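You operate a simulated robot arm through the tools that you are given. There is no shell and no other tool. Be economical: measure what you need, move in short steps, check, and stop when the job is done.

Carry out the task below with a simulated robot arm. There is one attempt and no reset: what you move stays moved.

JOB
Draw a condensate sample to the green ring of the condensate cup.
Fine: lower the head to the blue mark, stand the cup in the cradle ring and run the cradle in; hold the drain button; run out and stand the cup back. Where these are worked on the way, their far stop is far enough and under half their travel is too little: flask cradle.

Only the result counts: the job must be done as asked and must still hold three seconds after the hand-in. Knocking over, shifting, dropping, spilling or breaking anything else fails it.

ROBOT AND FRAMES
A 6-joint arm with a two-finger parallel gripper, fixed in place. Base frame: the origin is at the foot of the arm, x ahead of it, y to its left, z up; the work surface is at about z = 830. Readings come in mm, degrees, newtons and seconds.
With the tool pointing down near the work surface it reaches from about 260 to 680 mm from the base axis. Its first joint turns from -66.0 to 66.0 degrees. Payload 2.9 kg.
Tool frame: the origin (TCP) lies between the finger pads and is the grasp point; the fingertips stand 30 mm ahead of it; z points along the fingers, y is the line along which they close. Largest opening 110 mm; finger width 20, thickness 10; the body of the gripper, 48 by 112 mm, starts 55 mm behind the TCP.
Orientation is told as [roll, pitch, yaw] about the base's x, y, z axes, in that order, counted from this pose: with the fingers straight down and closing along the base's y, the tool's x points along the base's -x, its y along +y and its z along -z.

CONTROLS
- The arm moves only by the tool arm_command. Its argument "rows" is text: rows parted by semicolons, each of 7 numbers parted by spaces: the shift along the base's x, y, z in mm, then the turn, a rotation vector about the base's x, y, z in degrees, then the finger opening in mm, from 0 to 110. In form: dx dy dz wx wy wz claw; .... A call has 1 to 20 rows; each row shifts and turns the commanded pose from where the row before left it. A row lasts 0.2 s, in which the tool goes at most 50 mm and 8.6 degrees; a call with a longer step from one row to the next is refused whole, and so is a gripper value outside its range. A pose out of reach is approached as far as the arm can. The call stops where the force on the tool passes 70 N (or 10 N more than at its start, if that is more) or the arm is blocked; 0.2 s more then pass. Each finger travels about 108 mm/s and halts on what it meets, pressing with about 28 N; the grip force reading is that of the motor and also rises with nothing between the fingers. The clock runs only during rows and for 0.2 s after the last one: add rows that do not move to give the fingers time. It gives the time, the measured TCP pose, the force on the tool (base axes), the opening and the grip force at its end, in the units of the frame above (readings bear some noise), with the torque about the TCP (base axes, N m) and any sound that the robot's microphone picked up.
- Cameras (640 x 400 px; columns grow to the right, rows downward): "scene" is fixed at [77.3, 429.1, 1396.1]; the picture's right is [-0.77, -0.63, 0.00], its down [-0.29, 0.35, -0.89] and it looks along [0.56, -0.69, -0.45] (base axes); focal length 214 px, centre (320, 200). "wrist" rides on the gripper at [72, 17, -103] in the tool frame; the picture's right is [-0.23, 0.97, 0.00], its down [-0.76, -0.18, -0.62] and it looks along [-0.61, -0.14, 0.78] (tool axes); focal length 222 px, centre (320, 200). There is no depth. A picture from a camera that has moved, and an enlarged one, comes with that camera's place and axes in the base frame and with its lens.
- grab_frame(camera): a new picture of that camera. No time passes.
- zoom(camera, box): a new picture of the part [left, top, right, bottom] of that camera's present view, enlarged. No time passes.
- hand_in(): hands the job in; it is judged then, once.

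Go step by step. Nothing tells you positions but the pictures and the camera data: compare them with the known pose of the tool, close in by small moves and look again before you grip or let go. The budget is 120 turns and 84 pictures, counting those below and the enlarged ones. Unless the task says otherwise, let go and move clear before handing in.

The tools are called as a command line: name --argument value ..., lists and objects as JSON in quotes. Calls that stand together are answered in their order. arm_command: Moves the arm, as the interface text tells. Its arguments: {"type":"object","properties":{"rows":{"type":"string"}},"required":["rows"]} The other tools are called the same way: grab_frame (camera) takes a picture; zoom (camera, box) takes an enlarged picture of a part of a camera's view; hand_in () hands the job in.

At the start:

```text
clock: 0.0
ee_pos: [312.7, -52.6, 1317.8]
orientation: [-0.1, 0.0, -0.2]
wrist_force: [-0.4, 0.4, 0.9]
ft_torque: [0.01, 0.01, 0.02]
gripper_width: 109.9
grip_force: 0.0
```

scene: 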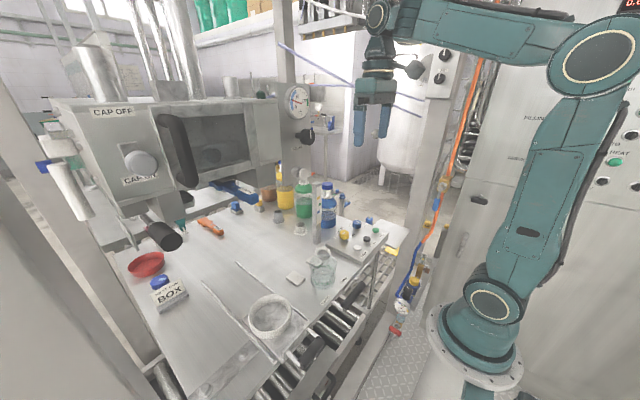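
wrist: 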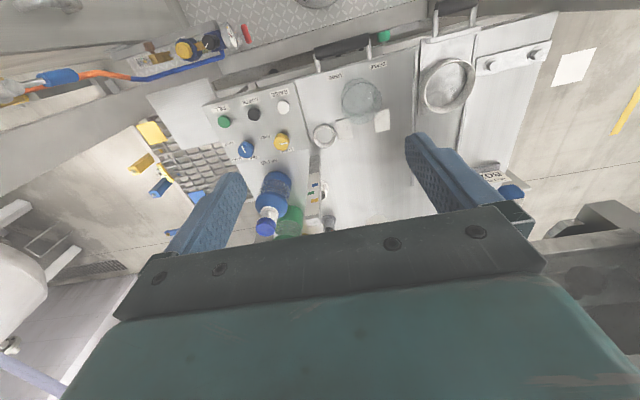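

I see a bench with a cup (glass), a ring on rails, a button panel and bottles. I'll zoom in to identify the parts.

zoom --camera "scene" --box '[220, 160, 420, 285]'

zoom --camera "scene" --box '[190, 230, 350, 380]'

zoom --camera "scene" --box '[40, 80, 320, 280]'

zoom --camera "wrist" --box '[200, 30, 400, 240]'

zoom --camera "wrist" --box '[380, 0, 580, 210]'

```text
3.20 times, centred on (320, 222) of scene
camera zoom: at [77.3, 429.1, 1396.1], right [-0.77, -0.63, 0.0], down [-0.29, 0.35, -0.89], along [0.56, -0.69, -0.45], focal length 686 px, centre (320, 128)
```

zoom: 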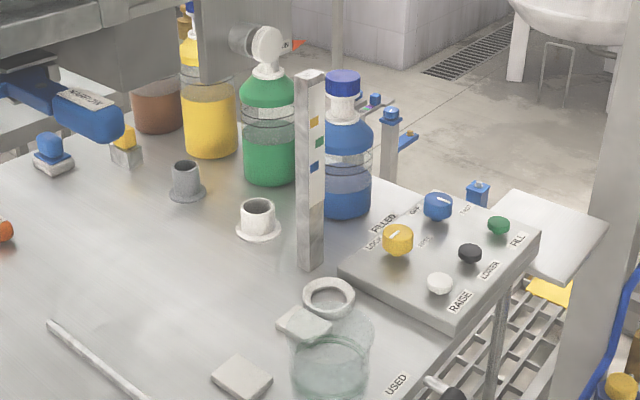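

```text
2.67 times, centred on (270, 305) of scene
camera zoom: at [77.3, 429.1, 1396.1], right [-0.77, -0.63, 0.0], down [-0.29, 0.35, -0.89], along [0.56, -0.69, -0.45], focal length 572 px, centre (453, -80)
```

zoom: 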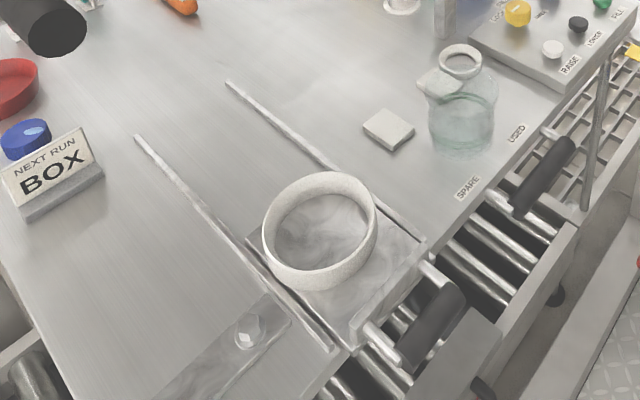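

```text
2.00 times, centred on (180, 180) of scene
camera zoom: at [77.3, 429.1, 1396.1], right [-0.77, -0.63, 0.0], down [-0.29, 0.35, -0.89], along [0.56, -0.69, -0.45], focal length 429 px, centre (600, 240)
```

zoom: 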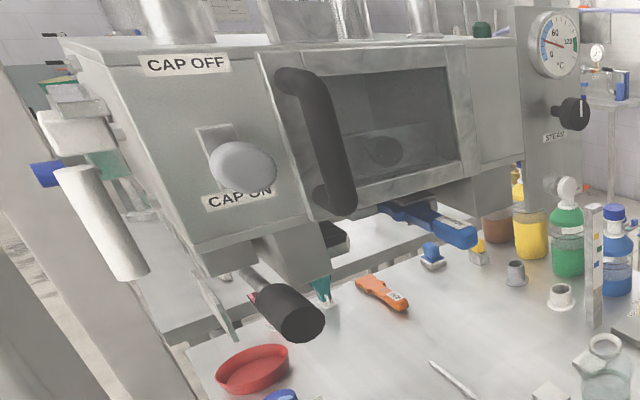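

```text
1.90 times, centred on (300, 135) of wrist
camera zoom: at [240.8, -35.9, 1420.6], right [0.23, 0.97, 0.0], down [0.76, -0.18, 0.62], along [0.61, -0.14, -0.78], focal length 423 px, centre (358, 324)
```

zoom: 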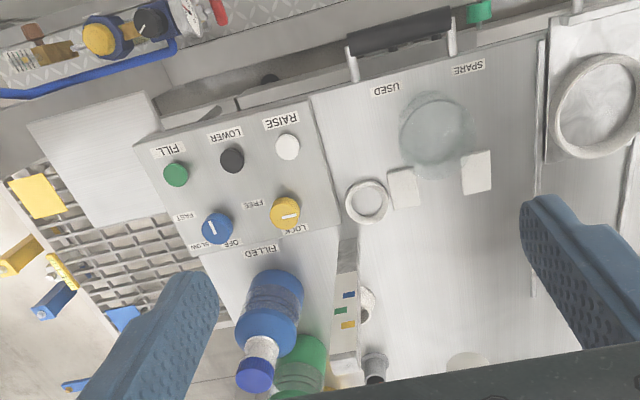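

```text
1.90 times, centred on (480, 105) of wrist
camera zoom: at [240.8, -35.9, 1420.6], right [0.23, 0.97, 0.0], down [0.76, -0.18, 0.62], along [0.61, -0.14, -0.78], focal length 423 px, centre (15, 381)
```

zoom: 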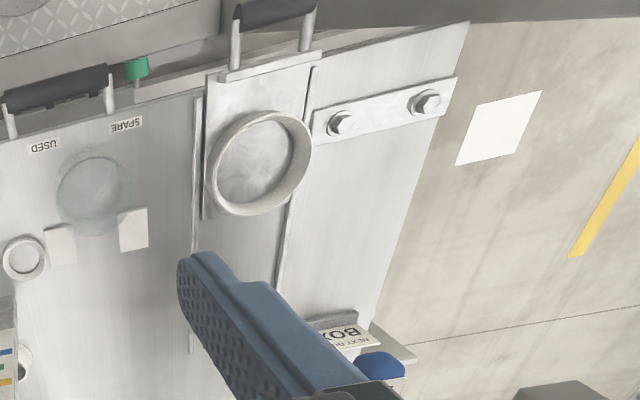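

The cradle ring sits about (415,224), the cup about (393,18), and the panel is at y<-100. I'll move over to look at the machine behind the cradle.

arm_command --rows "0 40 -10 0 -6 0 110;0 40 -10 0 -6 0 110;0 40 -10 0 -6 0 110;0 40 -10 0 -6 0 110;0 40 -10 0 -6 0 110;-10 20 -10 0 -6 0 110"

grab_frame --camera "wrist"

```text
clock: 1.4
ee_pos: [307.7, 161.7, 1259.5]
orientation: [0.0, -36.1, -0.1]
wrist_force: [-0.3, 0.8, 0.5]
ft_torque: [-0.02, -0.03, 0.05]
gripper_width: 109.8
grip_force: 0.0
out of reach, approached as far as the arm can: row 2
```

```text
76 pictures are left
camera wrist: at [188.0, 178.1, 1300.1], right [0.19, 0.97, 0.13], down [0.25, -0.18, 0.95], along [0.95, -0.14, -0.27], focal length 222 px, centre (320, 200)
```

wrist: 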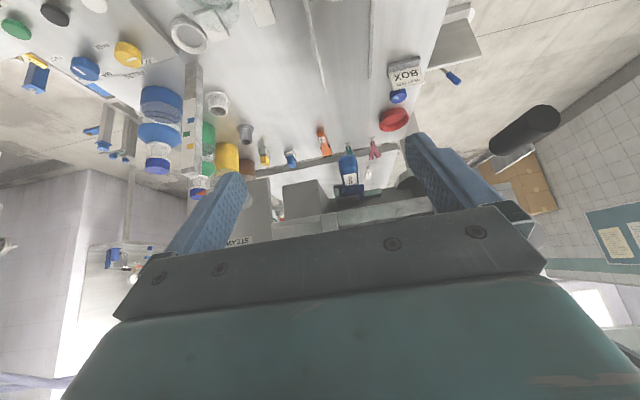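

The machine is partly hidden behind the gripper; zooming shows what hangs under it.

zoom --camera "wrist" --box '[230, 100, 430, 240]'

zoom --camera "wrist" --box '[90, 60, 250, 210]'

grab_frame --camera "scene"

```text
2.86 times, centred on (330, 170) of wrist
camera zoom: at [188.0, 178.1, 1300.1], right [0.19, 0.97, 0.13], down [0.25, -0.18, 0.95], along [0.95, -0.14, -0.27], focal length 635 px, centre (291, 286)
```

zoom: 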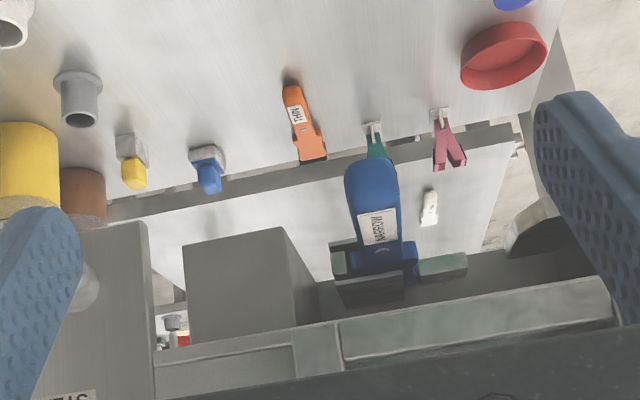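

```text
2.67 times, centred on (170, 135) of wrist
camera zoom: at [188.0, 178.1, 1300.1], right [0.19, 0.97, 0.13], down [0.25, -0.18, 0.95], along [0.95, -0.14, -0.27], focal length 592 px, centre (720, 373)
```

zoom: 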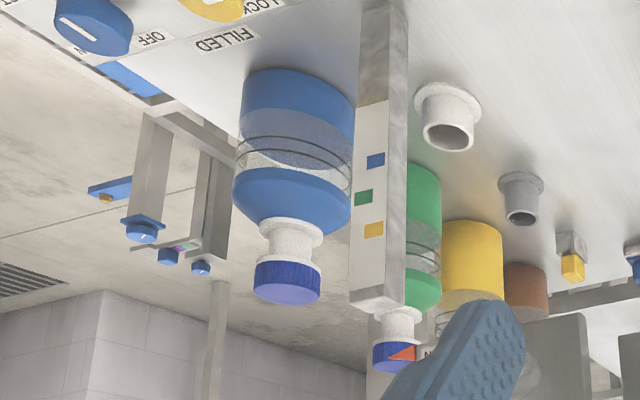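

```text
73 pictures are left
```

scene: 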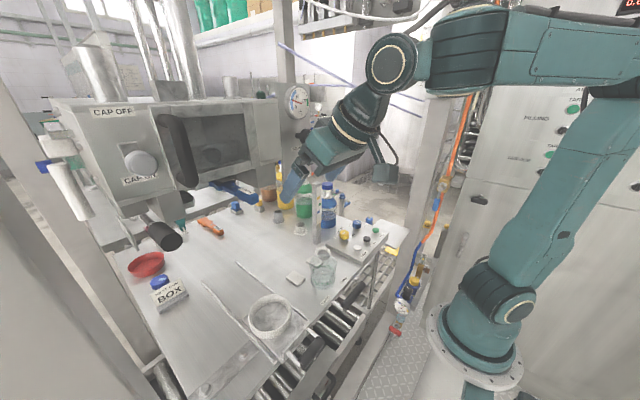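

Next I'll read the labels: the right-hand cabinet, the blue thing, and the panel.

zoom --camera "scene" --box '[500, 60, 640, 215]'

zoom --camera "scene" --box '[190, 160, 290, 240]'

zoom --camera "scene" --box '[300, 210, 420, 310]'

zoom --camera "scene" --box '[380, 170, 460, 350]'

```text
2.58 times, centred on (570, 138) of scene
camera zoom: at [77.3, 429.1, 1396.0], right [-0.77, -0.63, 0.0], down [-0.29, 0.35, -0.89], along [0.56, -0.69, -0.45], focal length 554 px, centre (-325, 361)
```

zoom: 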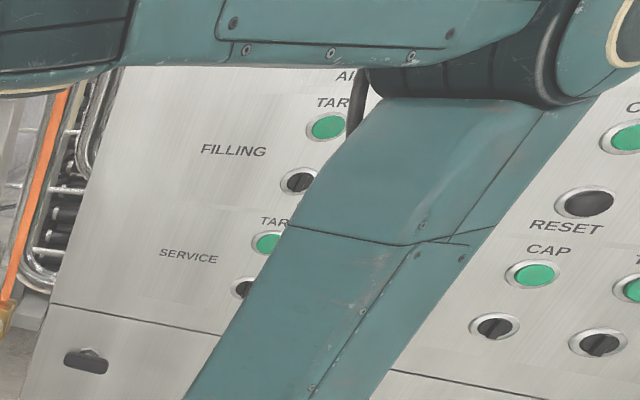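

```text
5.00 times, centred on (240, 200) of scene
camera zoom: at [77.3, 429.1, 1396.0], right [-0.77, -0.63, 0.0], down [-0.29, 0.35, -0.89], along [0.56, -0.69, -0.45], focal length 1072 px, centre (720, 200)
```

zoom: 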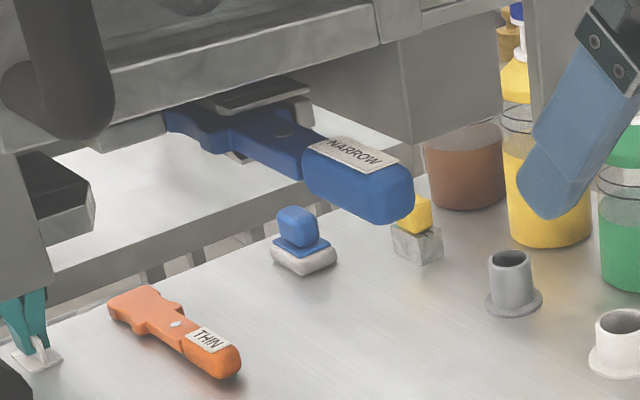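

```text
4.00 times, centred on (360, 260) of scene
camera zoom: at [77.3, 429.1, 1396.0], right [-0.77, -0.63, 0.0], down [-0.29, 0.35, -0.89], along [0.56, -0.69, -0.45], focal length 858 px, centre (160, -40)
```

zoom: 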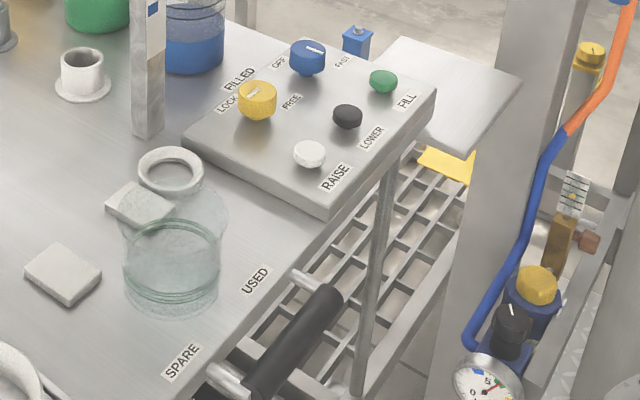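

```text
2.22 times, centred on (420, 260) of scene
camera zoom: at [77.3, 429.1, 1396.0], right [-0.77, -0.63, 0.0], down [-0.29, 0.35, -0.89], along [0.56, -0.69, -0.45], focal length 477 px, centre (98, 67)
```

zoom: 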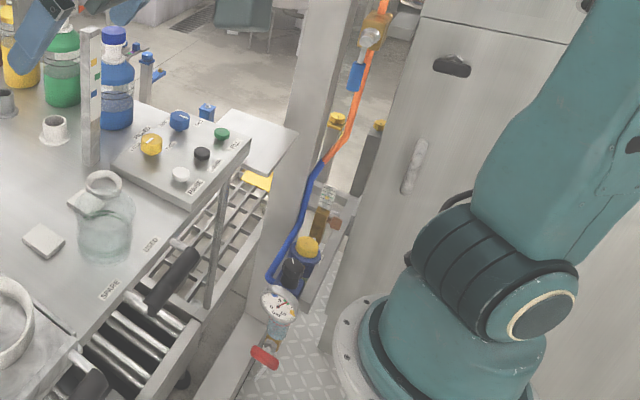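

The bench has a filler panel (LOCK/FREE, OFF/SLOW/FAST, RAISE, LOWER, FILL), a marked post and the glass vessel. I'll look lower and flatter at the machine to find its head.

arm_command --rows "0 0 -30 0 -8 0 110;0 0 -30 0 -8 0 110;0 0 -30 0 -8 0 110;0 0 -20 0 0 0 110"

grab_frame --camera "wrist"

```text
clock: 2.4
ee_pos: [307.9, 159.8, 1149.9]
orientation: [0.1, -60.1, -0.3]
wrist_force: [-0.5, 0.3, -1.5]
ft_torque: [0.03, 0.03, -0.02]
gripper_width: 109.9
grip_force: 0.1
```

```text
68 pictures are left
camera wrist: at [181.7, 176.9, 1138.0], right [0.12, 0.97, 0.2], down [-0.16, -0.18, 0.97], along [0.98, -0.14, 0.14], focal length 222 px, centre (320, 200)
```

wrist: 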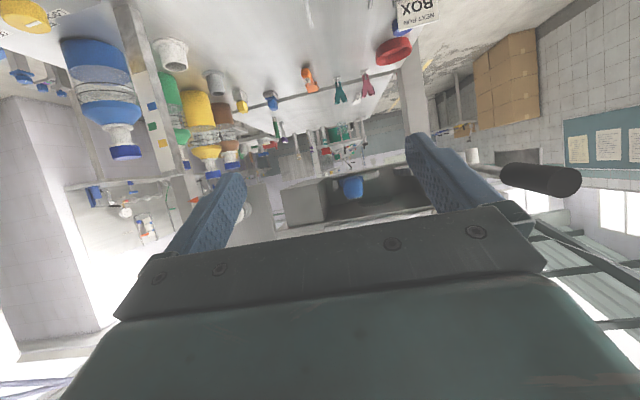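

zoom --camera "wrist" --box '[225, 90, 445, 235]'

zoom --camera "wrist" --box '[50, 20, 270, 190]'

```text
2.76 times, centred on (335, 162) of wrist
camera zoom: at [181.7, 176.9, 1138.0], right [0.12, 0.97, 0.2], down [-0.16, -0.18, 0.97], along [0.98, -0.14, 0.14], focal length 613 px, centre (279, 303)
```

zoom: 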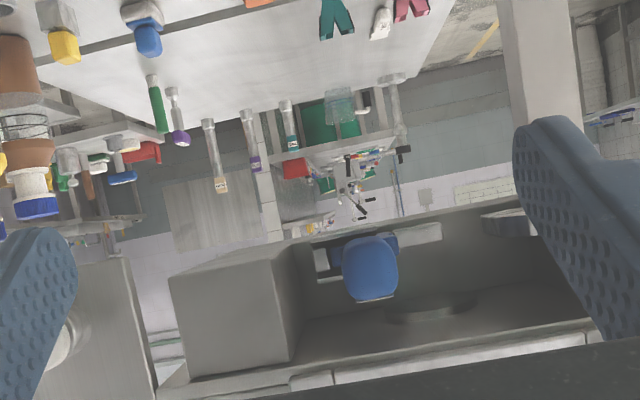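

```text
2.35 times, centred on (160, 105) of wrist
camera zoom: at [181.7, 176.9, 1138.0], right [0.12, 0.97, 0.2], down [-0.16, -0.18, 0.97], along [0.98, -0.14, 0.14], focal length 523 px, centre (696, 424)
```

zoom: 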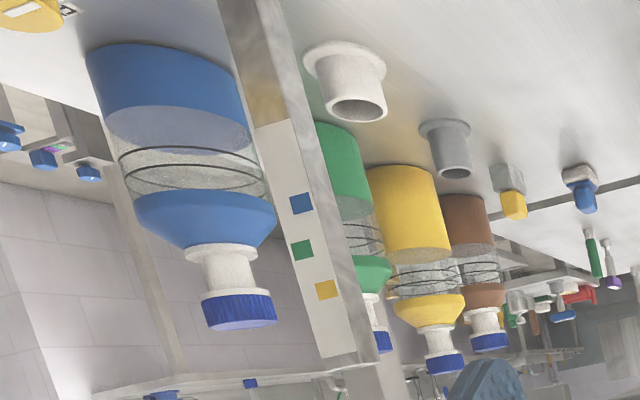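

The head's underside holds a "NARROW" fitting. Now I look straight down at the cup, panel and bench front edge.

arm_command --rows "0 -10 0 0 8.5 0 110;0 -10 0 0 8.5 0 110;0 -10 0 0 8.5 0 110;0 -10 0 0 8.5 0 110;0 -10 0 0 8.5 0 110;0 -10 0 0 8.5 0 110;0 -20 0 0 8.5 0 110;0 0 0 0 0 0 110"

grab_frame --camera "wrist"

```text
clock: 4.2
ee_pos: [307.6, 80.7, 1149.8]
orientation: [-0.1, -0.4, 0.0]
wrist_force: [-0.4, 0.5, 0.3]
ft_torque: [0.0, 0.02, -0.02]
gripper_width: 109.9
grip_force: 0.0
```

```text
65 pictures are left
camera wrist: at [234.3, 97.0, 1252.4], right [0.23, 0.97, 0.0], down [0.76, -0.18, 0.63], along [0.61, -0.14, -0.78], focal length 222 px, centre (320, 200)
```

wrist: 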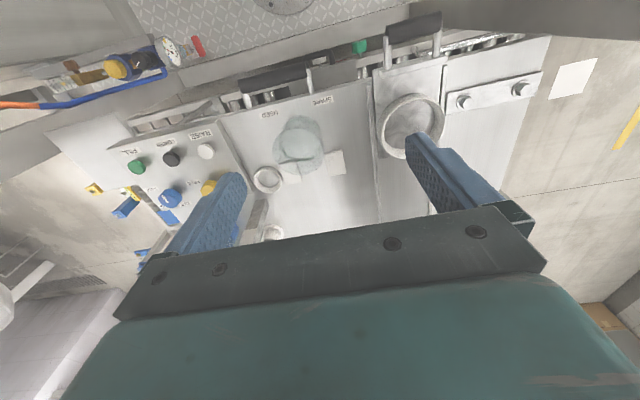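

zoom --camera "wrist" --box '[230, 10, 480, 210]'

zoom --camera "wrist" --box '[320, 20, 420, 80]'

```text
2.00 times, centred on (355, 110) of wrist
camera zoom: at [234.3, 97.0, 1252.4], right [0.23, 0.97, 0.0], down [0.76, -0.18, 0.63], along [0.61, -0.14, -0.78], focal length 444 px, centre (250, 380)
```

zoom: 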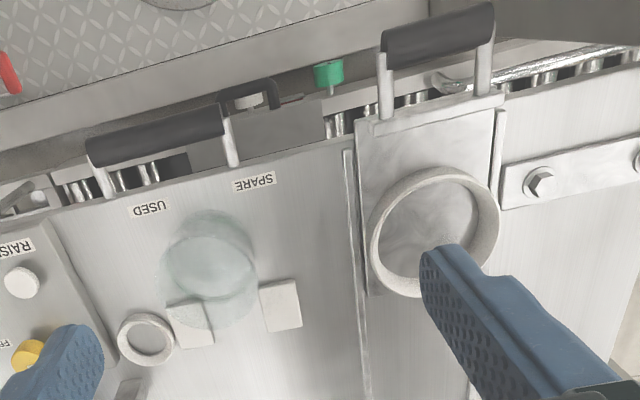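

```text
6.40 times, centred on (370, 50) of wrist
camera zoom: at [234.3, 97.0, 1252.4], right [0.23, 0.97, 0.0], down [0.76, -0.18, 0.63], along [0.61, -0.14, -0.78], focal length 1422 px, centre (0, 1160)
```

zoom: 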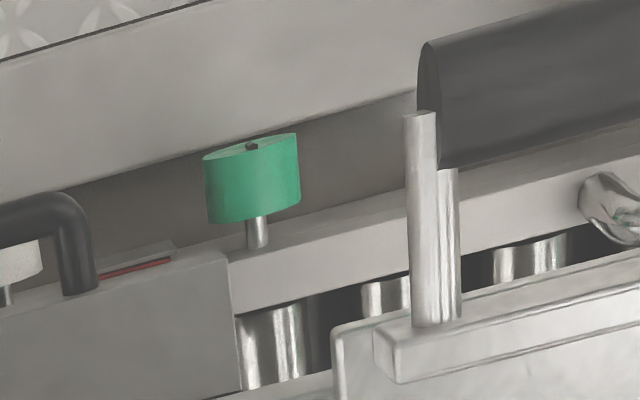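

The green knob under the front works out to be near the floor, so the panel is what matters. I'll get a close look at the glass cup.

arm_command --rows "-6 -20 -40 0 -6 0 110;-6 -20 -40 0 -6 0 110;-6 -20 -40 0 -6 0 110;-6 -10 -40 0 -6 0 110;-4 0 -30 0 -6 0 110;0 0 0 0 0 0 110"

grab_frame --camera "wrist"

```text
clock: 5.6
ee_pos: [336.3, 12.6, 988.0]
orientation: [-0.1, -30.5, -0.1]
wrist_force: [-0.8, -0.4, -0.2]
ft_torque: [0.02, 0.01, 0.0]
gripper_width: 110.0
grip_force: 0.0
out of reach, approached as far as the arm can: row 4, 5
```

```text
62 pictures are left
camera wrist: at [221.8, 30.4, 1040.3], right [0.2, 0.97, 0.11], down [0.34, -0.18, 0.92], along [0.92, -0.14, -0.37], focal length 222 px, centre (320, 200)
```

wrist: 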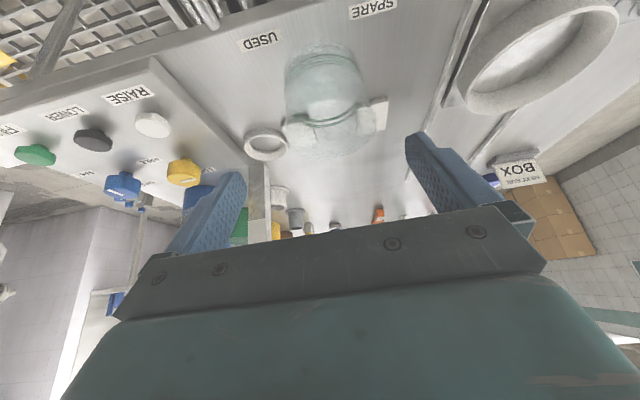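

zoom --camera "wrist" --box '[230, 20, 430, 180]'

zoom --camera "wrist" --box '[0, 60, 250, 240]'

```text
2.50 times, centred on (330, 100) of wrist
camera zoom: at [221.8, 30.4, 1040.3], right [0.2, 0.97, 0.11], down [0.34, -0.18, 0.92], along [0.92, -0.14, -0.37], focal length 555 px, centre (295, 450)
```

zoom: 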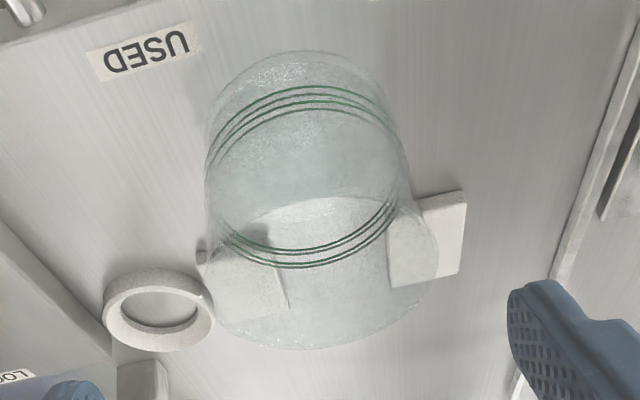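

```text
2.22 times, centred on (125, 150) of wrist
camera zoom: at [221.8, 30.4, 1040.3], right [0.2, 0.97, 0.11], down [0.34, -0.18, 0.92], along [0.92, -0.14, -0.37], focal length 494 px, centre (753, 311)
```

zoom: 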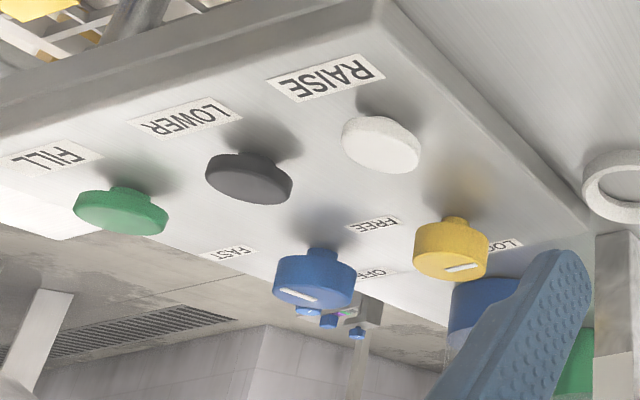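

The glass cup carries a green ring, so it's the condensate cup. I need to check the small blue and yellow caps further back, in case one is the drain button.

arm_command --rows "20 10 20 0 6 0 110;20 10 20 0 6 0 110;20 10 20 0 6 0 110;20 10 10 0 6 0 110;20 10 10 0 6 0 110;14 0 0 0 0 0 110;0 0 0 0 0 0 110"

grab_frame --camera "wrist"

```text
clock: 7.2
ee_pos: [450.2, 64.1, 1067.9]
orientation: [-0.1, -0.5, 0.0]
wrist_force: [-0.7, 0.1, 0.2]
ft_torque: [0.01, -0.05, 0.01]
gripper_width: 109.8
grip_force: 0.1
```

```text
59 pictures are left
camera wrist: at [377.1, 81.4, 1170.1], right [0.23, 0.97, 0.0], down [0.76, -0.18, 0.63], along [0.61, -0.14, -0.78], focal length 222 px, centre (320, 200)
```

wrist: 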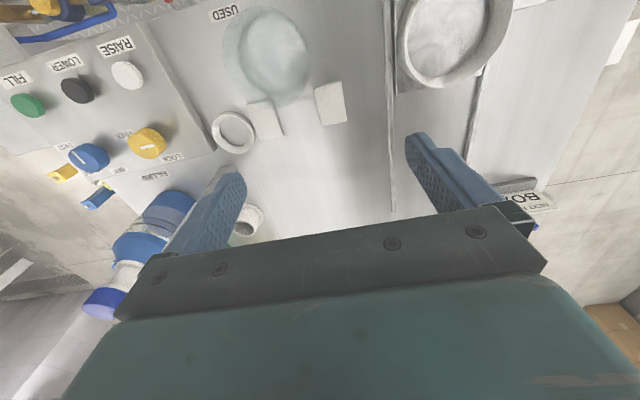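

arm_command --rows "-10 0 0 0 -8 0 110;-10 0 0 0 -8 0 110;-10 0 0 0 -8 0 110;0 0 0 0 -8 0 110;0 0 0 0 0 0 110"

zoom --camera "wrist" --box '[190, 0, 450, 220]'

```text
clock: 8.4
ee_pos: [418.2, 62.7, 1067.4]
orientation: [-0.1, -32.5, -0.1]
wrist_force: [0.3, -0.2, 0.9]
ft_torque: [0.0, -0.02, 0.0]
gripper_width: 109.9
grip_force: 0.0
```

```text
1.82 times, centred on (320, 110) of wrist
camera zoom: at [303.1, 80.8, 1115.6], right [0.19, 0.97, 0.12], down [0.31, -0.18, 0.94], along [0.93, -0.14, -0.33], focal length 404 px, centre (320, 364)
```

zoom: 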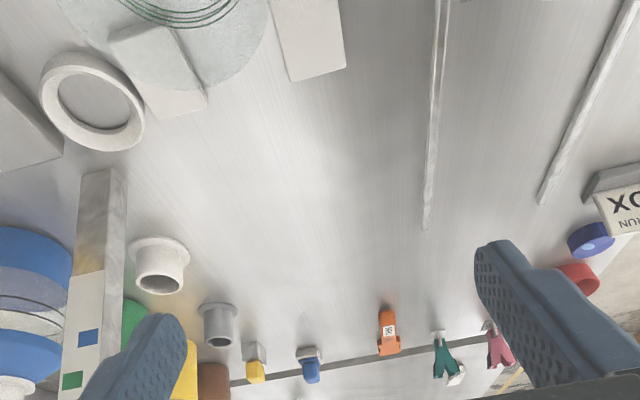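

zoom --camera "scene" --box '[40, 130, 220, 280]'

zoom --camera "scene" --box '[210, 60, 350, 240]'

```text
2.67 times, centred on (130, 205) of scene
camera zoom: at [77.3, 429.1, 1396.1], right [-0.77, -0.63, 0.0], down [-0.29, 0.35, -0.89], along [0.56, -0.69, -0.45], focal length 572 px, centre (827, 187)
```

zoom: 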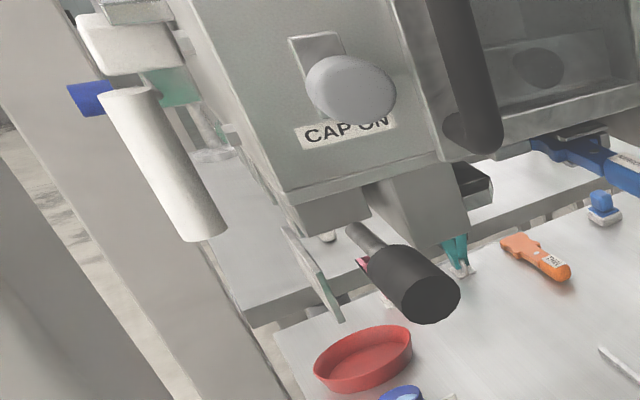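

```text
2.22 times, centred on (280, 150) of scene
camera zoom: at [77.3, 429.1, 1396.1], right [-0.77, -0.63, 0.0], down [-0.29, 0.35, -0.89], along [0.56, -0.69, -0.45], focal length 477 px, centre (409, 311)
```

zoom: 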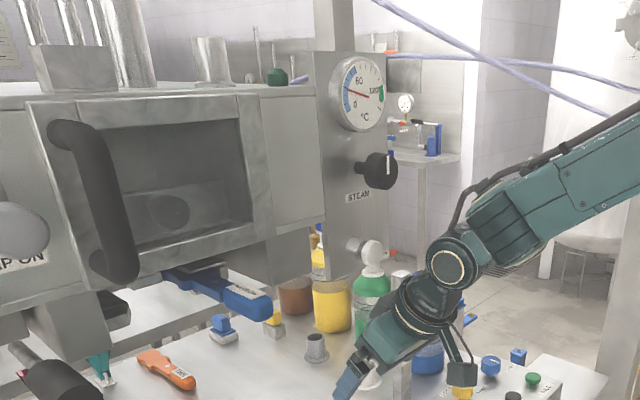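

There's a white ball on a grey stem at the bottom of the STEAM panel that may be the drain button. I'll aim the wrist camera that way.

arm_command --rows "-20 -20 -10 0 -8 0 110;-20 -20 -10 0 -8 0 110;-20 -20 -10 0 -8 0 110;-20 -20 0 0 0 0 110;0 -20 0 0 0 0 110;0 0 0 0 0 0 110"

grab_frame --camera "wrist"

zoom --camera "scene" --box '[270, 80, 350, 230]'

```text
clock: 9.8
ee_pos: [394.0, -35.9, 1065.3]
orientation: [0.0, -56.5, -0.1]
wrist_force: [0.3, -0.1, -1.1]
ft_torque: [0.01, -0.01, 0.01]
gripper_width: 110.2
grip_force: 0.0
out of reach, approached as far as the arm can: row 3, 4
```

```text
55 pictures are left
camera wrist: at [269.2, -19.0, 1061.6], right [0.13, 0.97, 0.19], down [-0.1, -0.18, 0.98], along [0.99, -0.14, 0.07], focal length 222 px, centre (320, 200)
```

wrist: 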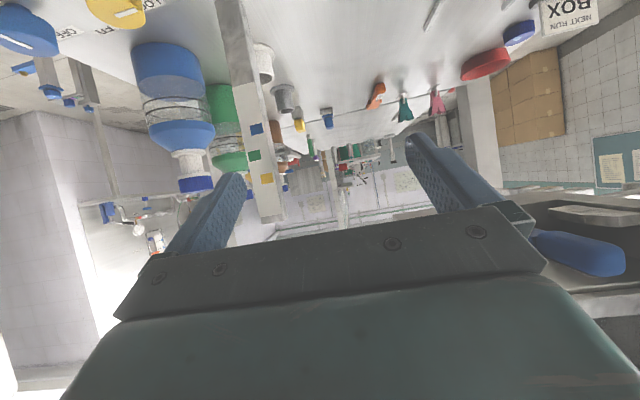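

```text
2.67 times, centred on (310, 155) of scene
camera zoom: at [77.3, 429.1, 1396.1], right [-0.77, -0.63, 0.0], down [-0.29, 0.35, -0.89], along [0.56, -0.69, -0.45], focal length 572 px, centre (347, 320)
```

zoom: 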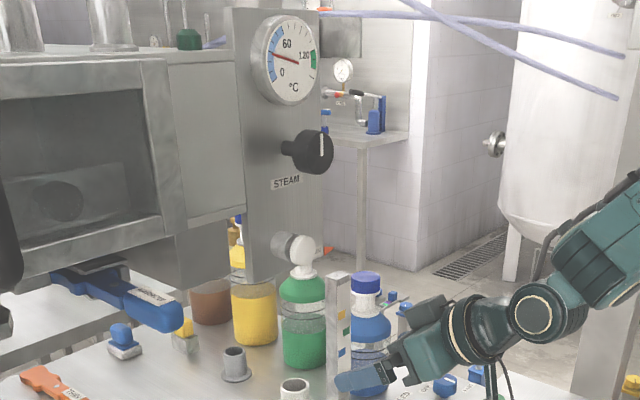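

I place the NARROW fitting's end at about (478,184,1171) and the white ball button at about (435,54,1210), so the head sits higher and nearer than I assumed. LOWER is at about (371,-230,870), so I'll move above it with the fingers closed.

arm_command --rows "-4 -30 0 0 8 0 80;-4 -30 0 0 8 0 60;-4 -30 0 0 8 0 40;-4 -30 -10 0 8 0 20;-4 -30 -20 0 8 0 0;-3 -30 -20 0 8 0 0;0 -14 -30 0 8.5 0 0;0 0 -25 0 0 0 0;0 0 0 0 0 0 0"

grab_frame --camera "wrist"

grab_frame --camera "scene"

```text
clock: 11.8
ee_pos: [370.9, -230.9, 960.6]
orientation: [-0.1, 0.1, 0.0]
wrist_force: [-0.2, 1.0, -0.9]
ft_torque: [0.01, -0.03, -0.01]
gripper_width: 0.1
grip_force: 27.8
```

```text
53 pictures are left
camera wrist: at [299.4, -214.1, 1063.3], right [0.23, 0.97, 0.0], down [0.76, -0.18, 0.62], along [0.61, -0.14, -0.78], focal length 222 px, centre (320, 200)
```

wrist: 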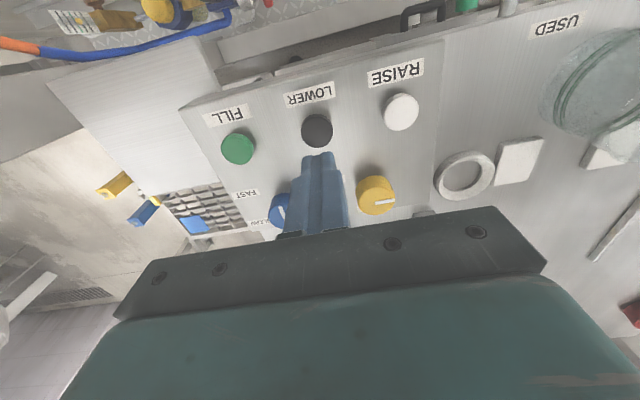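

```text
52 pictures are left
```

scene: 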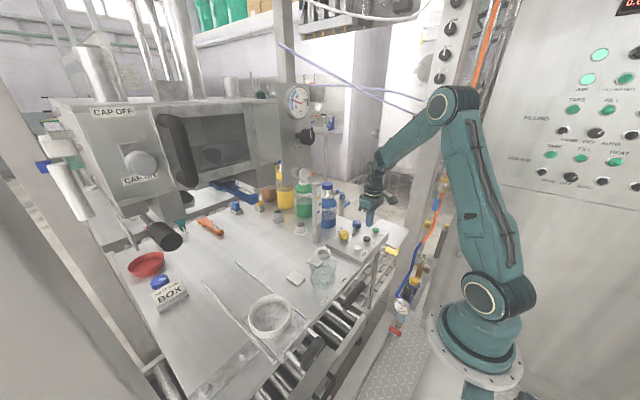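

The fingertips are right over LOWER. Descending until contact.

arm_command --rows "0 -1 -30 0 0 0 0;0 0 -10 0 0 0 0;0 0 -5 0 0 0 0;0 0 -5 0 0 0 0"

zoom --camera "wrist" --box '[220, 60, 420, 220]'

```text
clock: 12.8
ee_pos: [371.5, -231.6, 911.0]
orientation: [-0.1, -0.1, -0.1]
wrist_force: [0.2, 1.2, 0.8]
ft_torque: [-0.01, -0.01, -0.02]
gripper_width: 0.0
grip_force: 27.5
```

```text
2.50 times, centred on (320, 140) of wrist
camera zoom: at [299.4, -214.4, 1013.2], right [0.23, 0.97, 0.0], down [0.76, -0.18, 0.62], along [0.61, -0.14, -0.78], focal length 555 px, centre (320, 350)
```

zoom: 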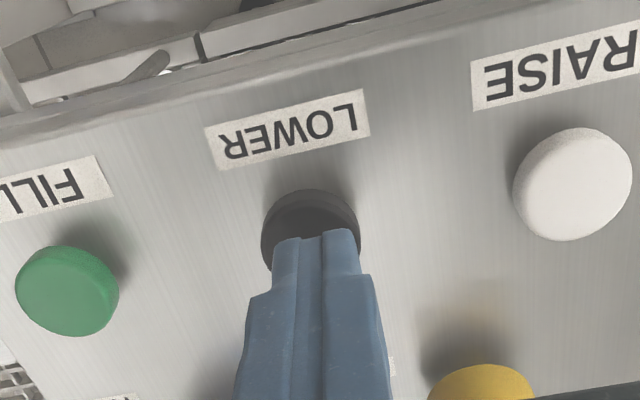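

arm_command --rows "0 0 -4 0 0 0 0;0 0 -4 0 0 0 0;0 0 -3 0 0 0 0"

grab_frame --camera "scene"

```text
clock: 13.6
ee_pos: [371.7, -230.5, 897.8]
orientation: [-0.1, 0.1, -0.1]
wrist_force: [-0.2, 0.2, 0.8]
ft_torque: [-0.02, -0.02, 0.03]
gripper_width: 0.2
grip_force: 27.6
```

```text
50 pictures are left
```

scene: 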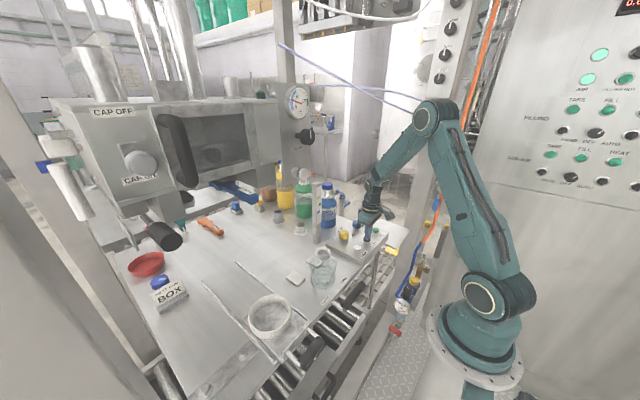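

No contact yet. Continuing down in small steps.

arm_command --rows "0 0 -3 0 0 0 0;0 0 -3 0 0 0 0;0 0 -3 0 0 0 0"

```text
clock: 14.4
ee_pos: [372.4, -229.6, 890.2]
orientation: [-0.1, 0.0, -0.1]
wrist_force: [-2.9, 2.1, 14.3]
ft_torque: [0.03, 0.01, 0.05]
gripper_width: 0.0
grip_force: 27.6
heard: click
```

zoom --camera "scene" --box '[40, 80, 360, 280]'

```text
2.00 times, centred on (200, 180) of scene
camera zoom: at [77.0, 429.3, 1396.0], right [-0.77, -0.63, 0.0], down [-0.29, 0.35, -0.89], along [0.56, -0.69, -0.45], focal length 429 px, centre (560, 240)
```

zoom: 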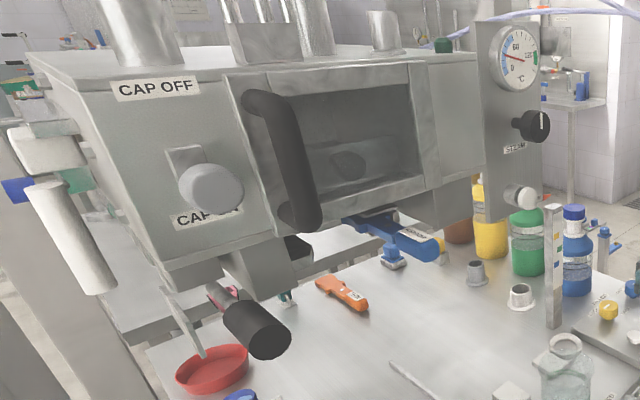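

The whole head (including the white button) moves down while I press. Holding a bit longer.

arm_command --rows "0 0 0 0 0 0 0;0 0 0 0 0 0 0;0 0 0 0 0 0 0;0 0 0 0 0 0 0"

zoom --camera "scene" --box '[40, 80, 360, 280]'

```text
clock: 15.4
ee_pos: [372.4, -233.0, 890.4]
orientation: [-0.1, -0.1, -0.1]
wrist_force: [-0.7, -0.7, 17.5]
ft_torque: [0.0, -0.02, 0.0]
gripper_width: 0.1
grip_force: 27.7
```

```text
2.00 times, centred on (200, 180) of scene
camera zoom: at [77.1, 429.3, 1396.0], right [-0.77, -0.63, 0.0], down [-0.29, 0.35, -0.89], along [0.56, -0.69, -0.45], focal length 429 px, centre (560, 240)
```

zoom: 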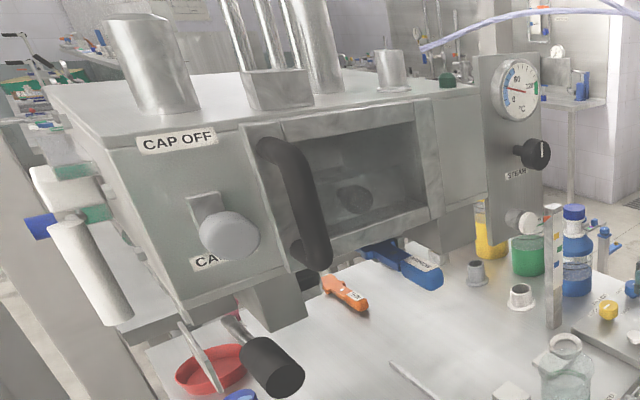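

Head speed is about 30 mm/s; the blue mark I triangulate at z≈992 and the head's lower edge is near 1141 now. Holding a further 2.4 s.

arm_command --rows "0 0 0 0 0 0 0;0 0 0 0 0 0 0;0 0 0 0 0 0 0;0 0 0 0 0 0 0;0 0 0 0 0 0 0;0 0 0 0 0 0 0;0 0 0 0 0 0 0;0 0 0 0 0 0 0;0 0 0 0 0 0 0;0 0 0 0 0 0 0;0 0 0 0 0 0 0"

grab_frame --camera "scene"

zoom --camera "scene" --box '[200, 120, 380, 270]'

```text
clock: 17.8
ee_pos: [372.1, -231.2, 889.2]
orientation: [-0.1, 0.0, -0.1]
wrist_force: [3.0, -2.6, 17.5]
ft_torque: [-0.09, -0.14, 0.0]
gripper_width: 0.0
grip_force: 28.4
```

```text
47 pictures are left
```

scene: 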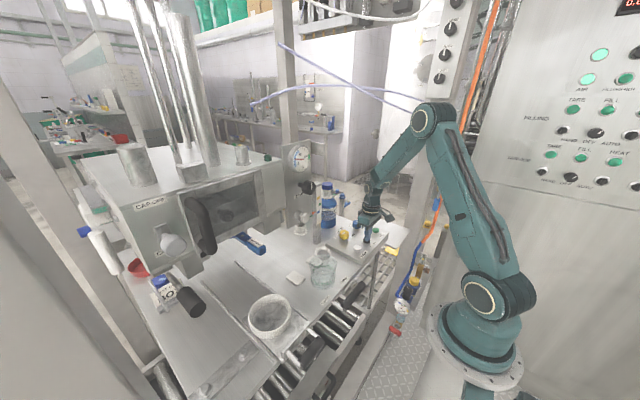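

```text
2.67 times, centred on (290, 195) of scene
camera zoom: at [77.1, 429.2, 1396.0], right [-0.77, -0.63, 0.0], down [-0.29, 0.35, -0.89], along [0.56, -0.69, -0.45], focal length 572 px, centre (400, 213)
```

zoom: 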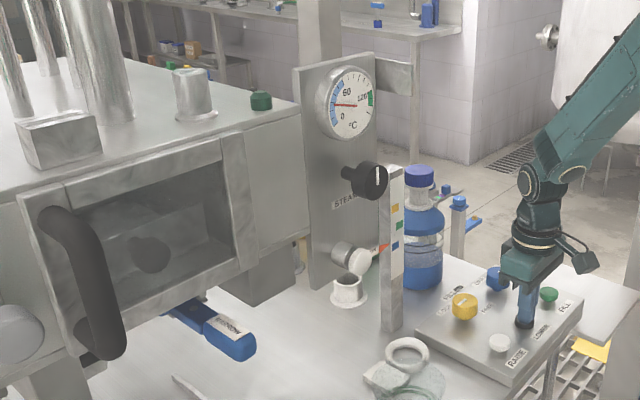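

An orange-tipped pointer on the head is now beside the post, close to the blue mark. Zooming to read it exactly.

zoom --camera "scene" --box '[300, 170, 350, 250]'

zoom --camera "scene" --box '[80, 130, 330, 330]'

```text
5.00 times, centred on (325, 210) of scene
camera zoom: at [77.1, 429.2, 1396.0], right [-0.77, -0.63, 0.0], down [-0.29, 0.35, -0.89], along [0.56, -0.69, -0.45], focal length 1072 px, centre (295, 150)
```

zoom: 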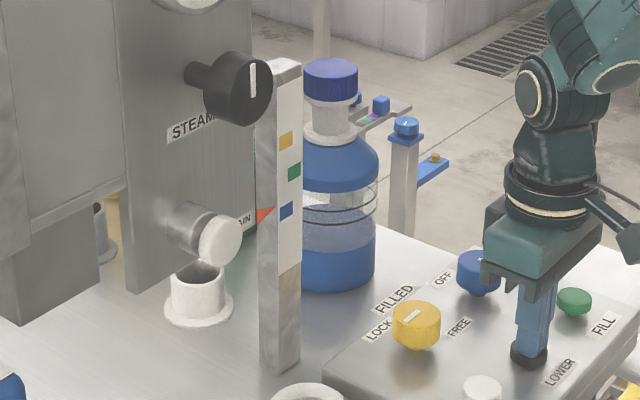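

```text
2.00 times, centred on (205, 230) of scene
camera zoom: at [77.1, 429.2, 1396.0], right [-0.77, -0.63, 0.0], down [-0.29, 0.35, -0.89], along [0.56, -0.69, -0.45], focal length 429 px, centre (550, 140)
```

zoom: 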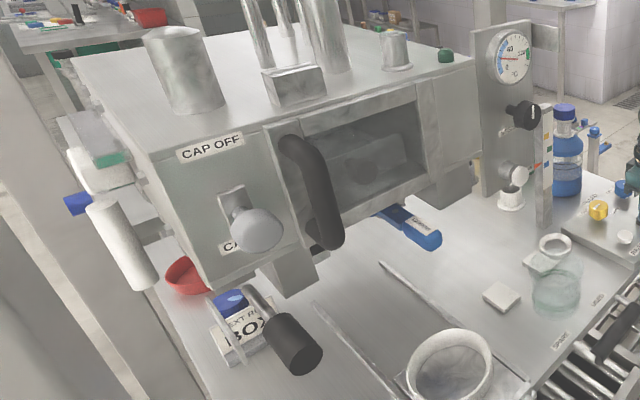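

The label "DRAIN" shows beside the white button, so that is the drain button, and the pointer is almost at blue. Zooming in tighter.

zoom --camera "scene" --box '[312, 196, 328, 218]'

```text
16.00 times, centred on (320, 207) of scene
camera zoom: at [77.1, 429.2, 1396.0], right [-0.77, -0.63, 0.0], down [-0.29, 0.35, -0.89], along [0.56, -0.69, -0.45], focal length 3432 px, centre (320, 88)
```

zoom: 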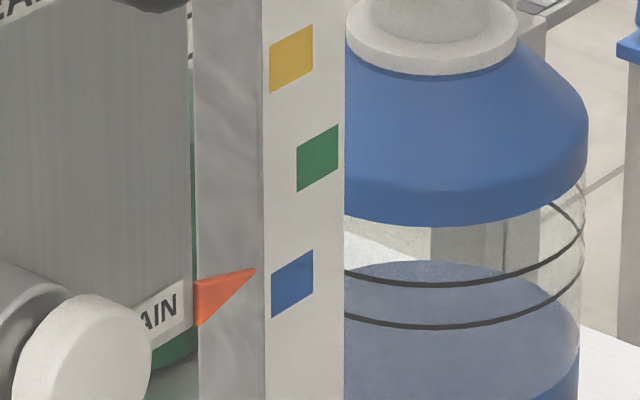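

The reading depends on the pointer's depth, so I need a level frontal view. I'll lift off and bring the wrist camera to the mark's height.

arm_command --rows "0 0 10 0 0 0 0;0 0 40 0 0 0 0;0 0 40 0 0 0 0;0 25 20 0 -8 0 30;0 25 0 0 -8 0 60;0 25 0 0 -8 0 90;0 25 0 0 -8 0 110;0 25 0 0 -8 0 110;0 25 0 0 -8 0 110;0 20 0 0 -8 0 110;0 0 0 0 0 0 110"

grab_frame --camera "wrist"

```text
clock: 20.2
ee_pos: [405.0, -70.9, 1010.5]
orientation: [0.1, -56.0, -0.1]
wrist_force: [0.1, 0.4, 0.1]
ft_torque: [0.0, 0.0, 0.01]
gripper_width: 109.9
grip_force: 0.0
out of reach, approached as far as the arm can: row 9, 10
```

```text
42 pictures are left
camera wrist: at [278.8, -54.4, 1008.2], right [0.13, 0.97, 0.19], down [-0.09, -0.18, 0.98], along [0.99, -0.14, 0.07], focal length 222 px, centre (320, 200)
```

wrist: 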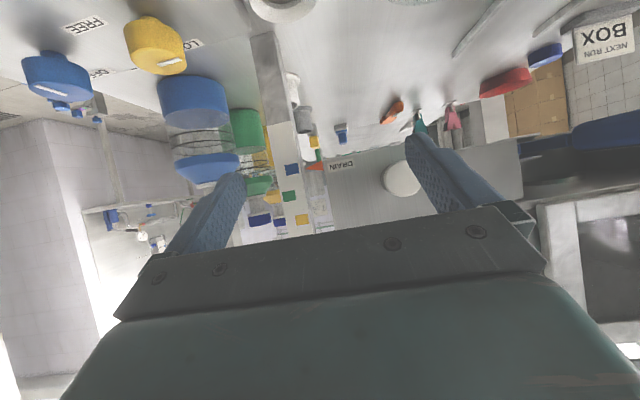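

zoom --camera "wrist" --box '[270, 145, 330, 195]'

```text
8.00 times, centred on (300, 170) of wrist
camera zoom: at [278.8, -54.4, 1008.2], right [0.13, 0.97, 0.19], down [-0.09, -0.18, 0.98], along [0.99, -0.14, 0.07], focal length 1777 px, centre (480, 440)
```

zoom: 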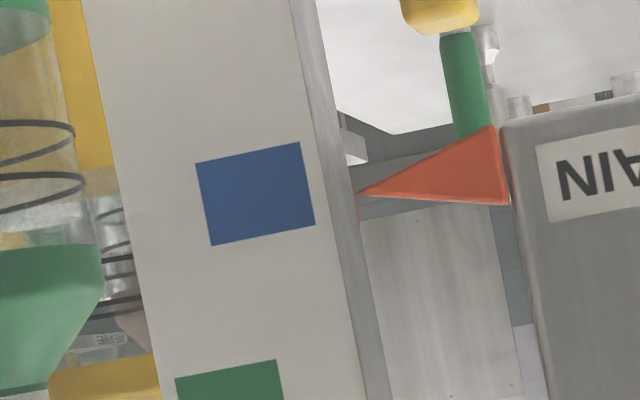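

The pointer sits about 2 mm above the blue mark's centre, well inside the 11 mm mark, so the head height is good. Next I go above the glass cup at about (401,23), radius about 41 and rim z about 905.

arm_command --rows "-8 10 0 0 8 0 110;-8 10 0 0 8 0 110;-4 15 0 0 8 0 110;0 15 0 0 8 0 110;0 15 0 0 8 0 110;8 15 0 0 8 0 110;8 14 0 0 8 0 110;0 0 -10 0 0 0 110;0 0 0 0 0 0 110"

grab_frame --camera "wrist"

grab_frame --camera "scene"

```text
clock: 22.2
ee_pos: [402.6, 22.4, 999.5]
orientation: [-0.1, 0.0, -0.1]
wrist_force: [0.9, 0.3, 0.5]
ft_torque: [0.02, 0.03, 0.02]
gripper_width: 110.1
grip_force: 0.1
```

```text
40 pictures are left
camera wrist: at [329.2, 39.6, 1103.2], right [0.23, 0.97, 0.0], down [0.76, -0.18, 0.62], along [0.61, -0.14, -0.78], focal length 222 px, centre (320, 200)
```

wrist: 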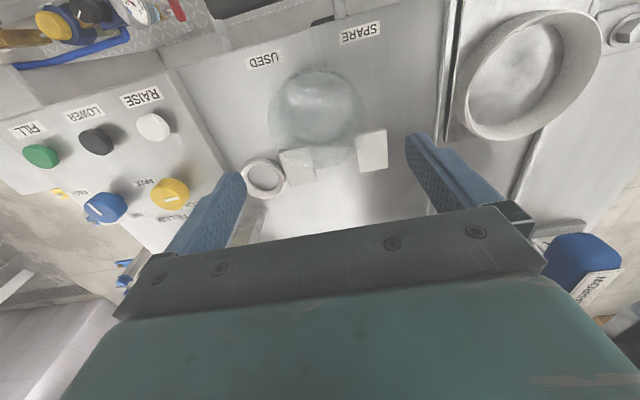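

```text
39 pictures are left
```

scene: 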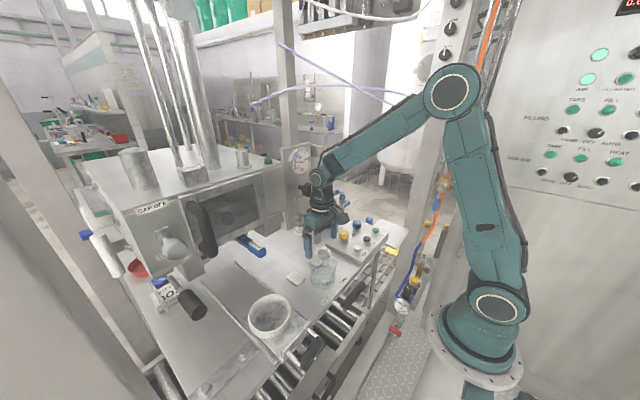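

zoom --camera "wrist" --box '[230, 20, 410, 200]'

zoom --camera "scene" --box '[280, 210, 360, 300]'

```text
2.22 times, centred on (320, 110) of wrist
camera zoom: at [329.2, 39.6, 1103.2], right [0.23, 0.97, 0.0], down [0.76, -0.18, 0.62], along [0.61, -0.14, -0.78], focal length 494 px, centre (320, 400)
```

zoom: 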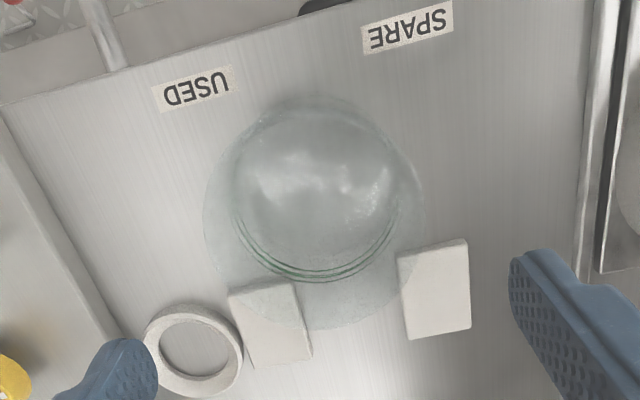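

```text
4.44 times, centred on (320, 255) of scene
camera zoom: at [77.3, 429.1, 1396.1], right [-0.77, -0.63, 0.0], down [-0.29, 0.35, -0.89], along [0.56, -0.69, -0.45], focal length 953 px, centre (320, -44)
```

zoom: 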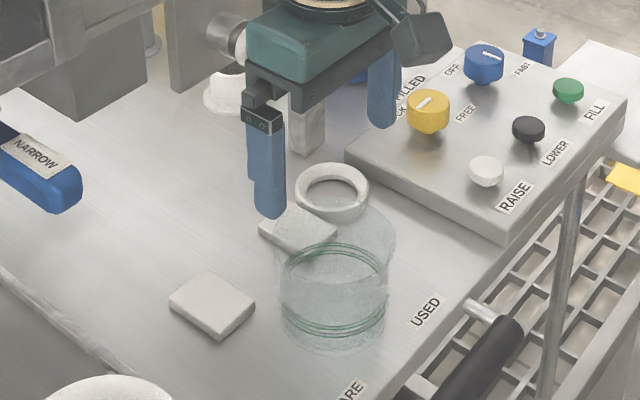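

Cup centre is about (398,22), clear of the fingers on both sides. Descending around it.

arm_command --rows "-4 0 0 0 0 0 110;0 0 -30 0 0 0 110;0 0 -30 0 0 0 110;0 0 -20 0 0 0 110;0 0 -10 0 0 0 110;0 0 0 0 0 0 110"

grab_frame --camera "wrist"

zoom --camera "scene" --box '[280, 210, 360, 300]'

```text
clock: 23.6
ee_pos: [396.4, 21.9, 909.3]
orientation: [-0.1, 0.0, 0.0]
wrist_force: [-0.3, 0.0, -0.3]
ft_torque: [0.0, -0.02, 0.01]
gripper_width: 110.0
grip_force: 0.0
```

```text
36 pictures are left
camera wrist: at [324.7, 39.1, 1012.6], right [0.23, 0.97, 0.0], down [0.76, -0.18, 0.62], along [0.61, -0.14, -0.78], focal length 222 px, centre (320, 200)
```

wrist: 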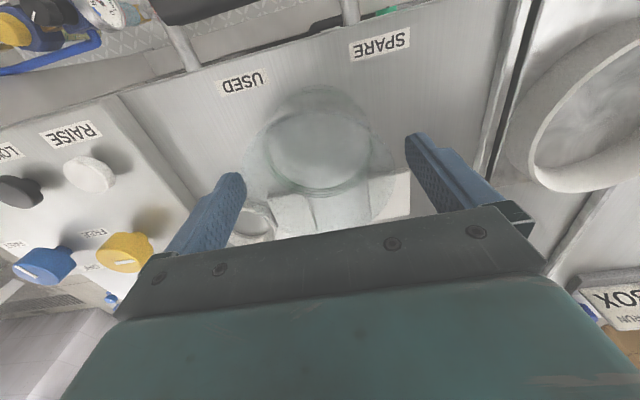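

```text
4.44 times, centred on (320, 255) of scene
camera zoom: at [77.3, 429.1, 1396.1], right [-0.77, -0.63, 0.0], down [-0.29, 0.35, -0.89], along [0.56, -0.69, -0.45], focal length 953 px, centre (320, -44)
```

zoom: 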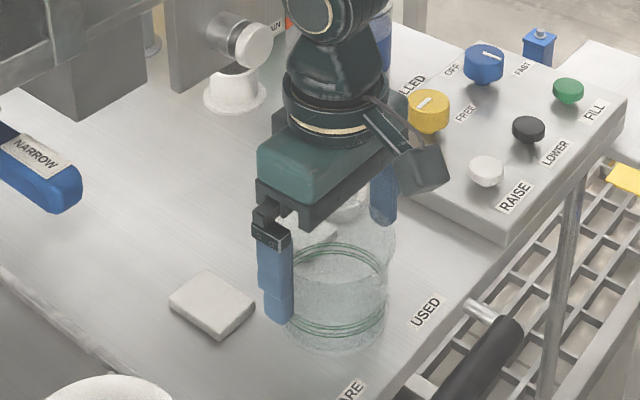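

arm_command --rows "2 0 -15 0 0 0 110;0 0 -12 0 0 0 110;0 0 -10 0 0 0 110;0 0 0 0 0 0 110"

zoom --camera "scene" --box '[280, 210, 360, 300]'

```text
clock: 24.6
ee_pos: [398.8, 22.7, 872.8]
orientation: [-0.2, 0.1, -0.1]
wrist_force: [-0.8, 0.6, -0.5]
ft_torque: [0.01, -0.02, -0.01]
gripper_width: 109.7
grip_force: 0.1
```

```text
4.44 times, centred on (320, 255) of scene
camera zoom: at [77.3, 429.1, 1396.1], right [-0.77, -0.63, 0.0], down [-0.29, 0.35, -0.89], along [0.56, -0.69, -0.45], focal length 953 px, centre (320, -44)
```

zoom: 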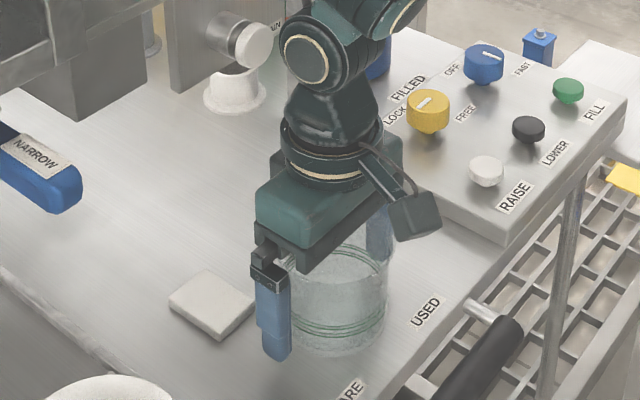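

The fingers straddle the cup. Closing gently.

arm_command --rows "0 0 0 0 0 0 100;0 0 0 0 0 0 92;0 0 0 0 0 0 86;0 0 0 0 0 0 80;0 0 0 0 0 0 74;0 0 0 0 0 0 70;0 0 0 0 0 0 70"

```text
clock: 26.2
ee_pos: [399.4, 23.8, 872.3]
orientation: [0.0, 0.0, -0.1]
wrist_force: [-0.4, 0.2, -0.3]
ft_torque: [-0.06, -0.05, -0.04]
gripper_width: 85.5
grip_force: 27.9
```

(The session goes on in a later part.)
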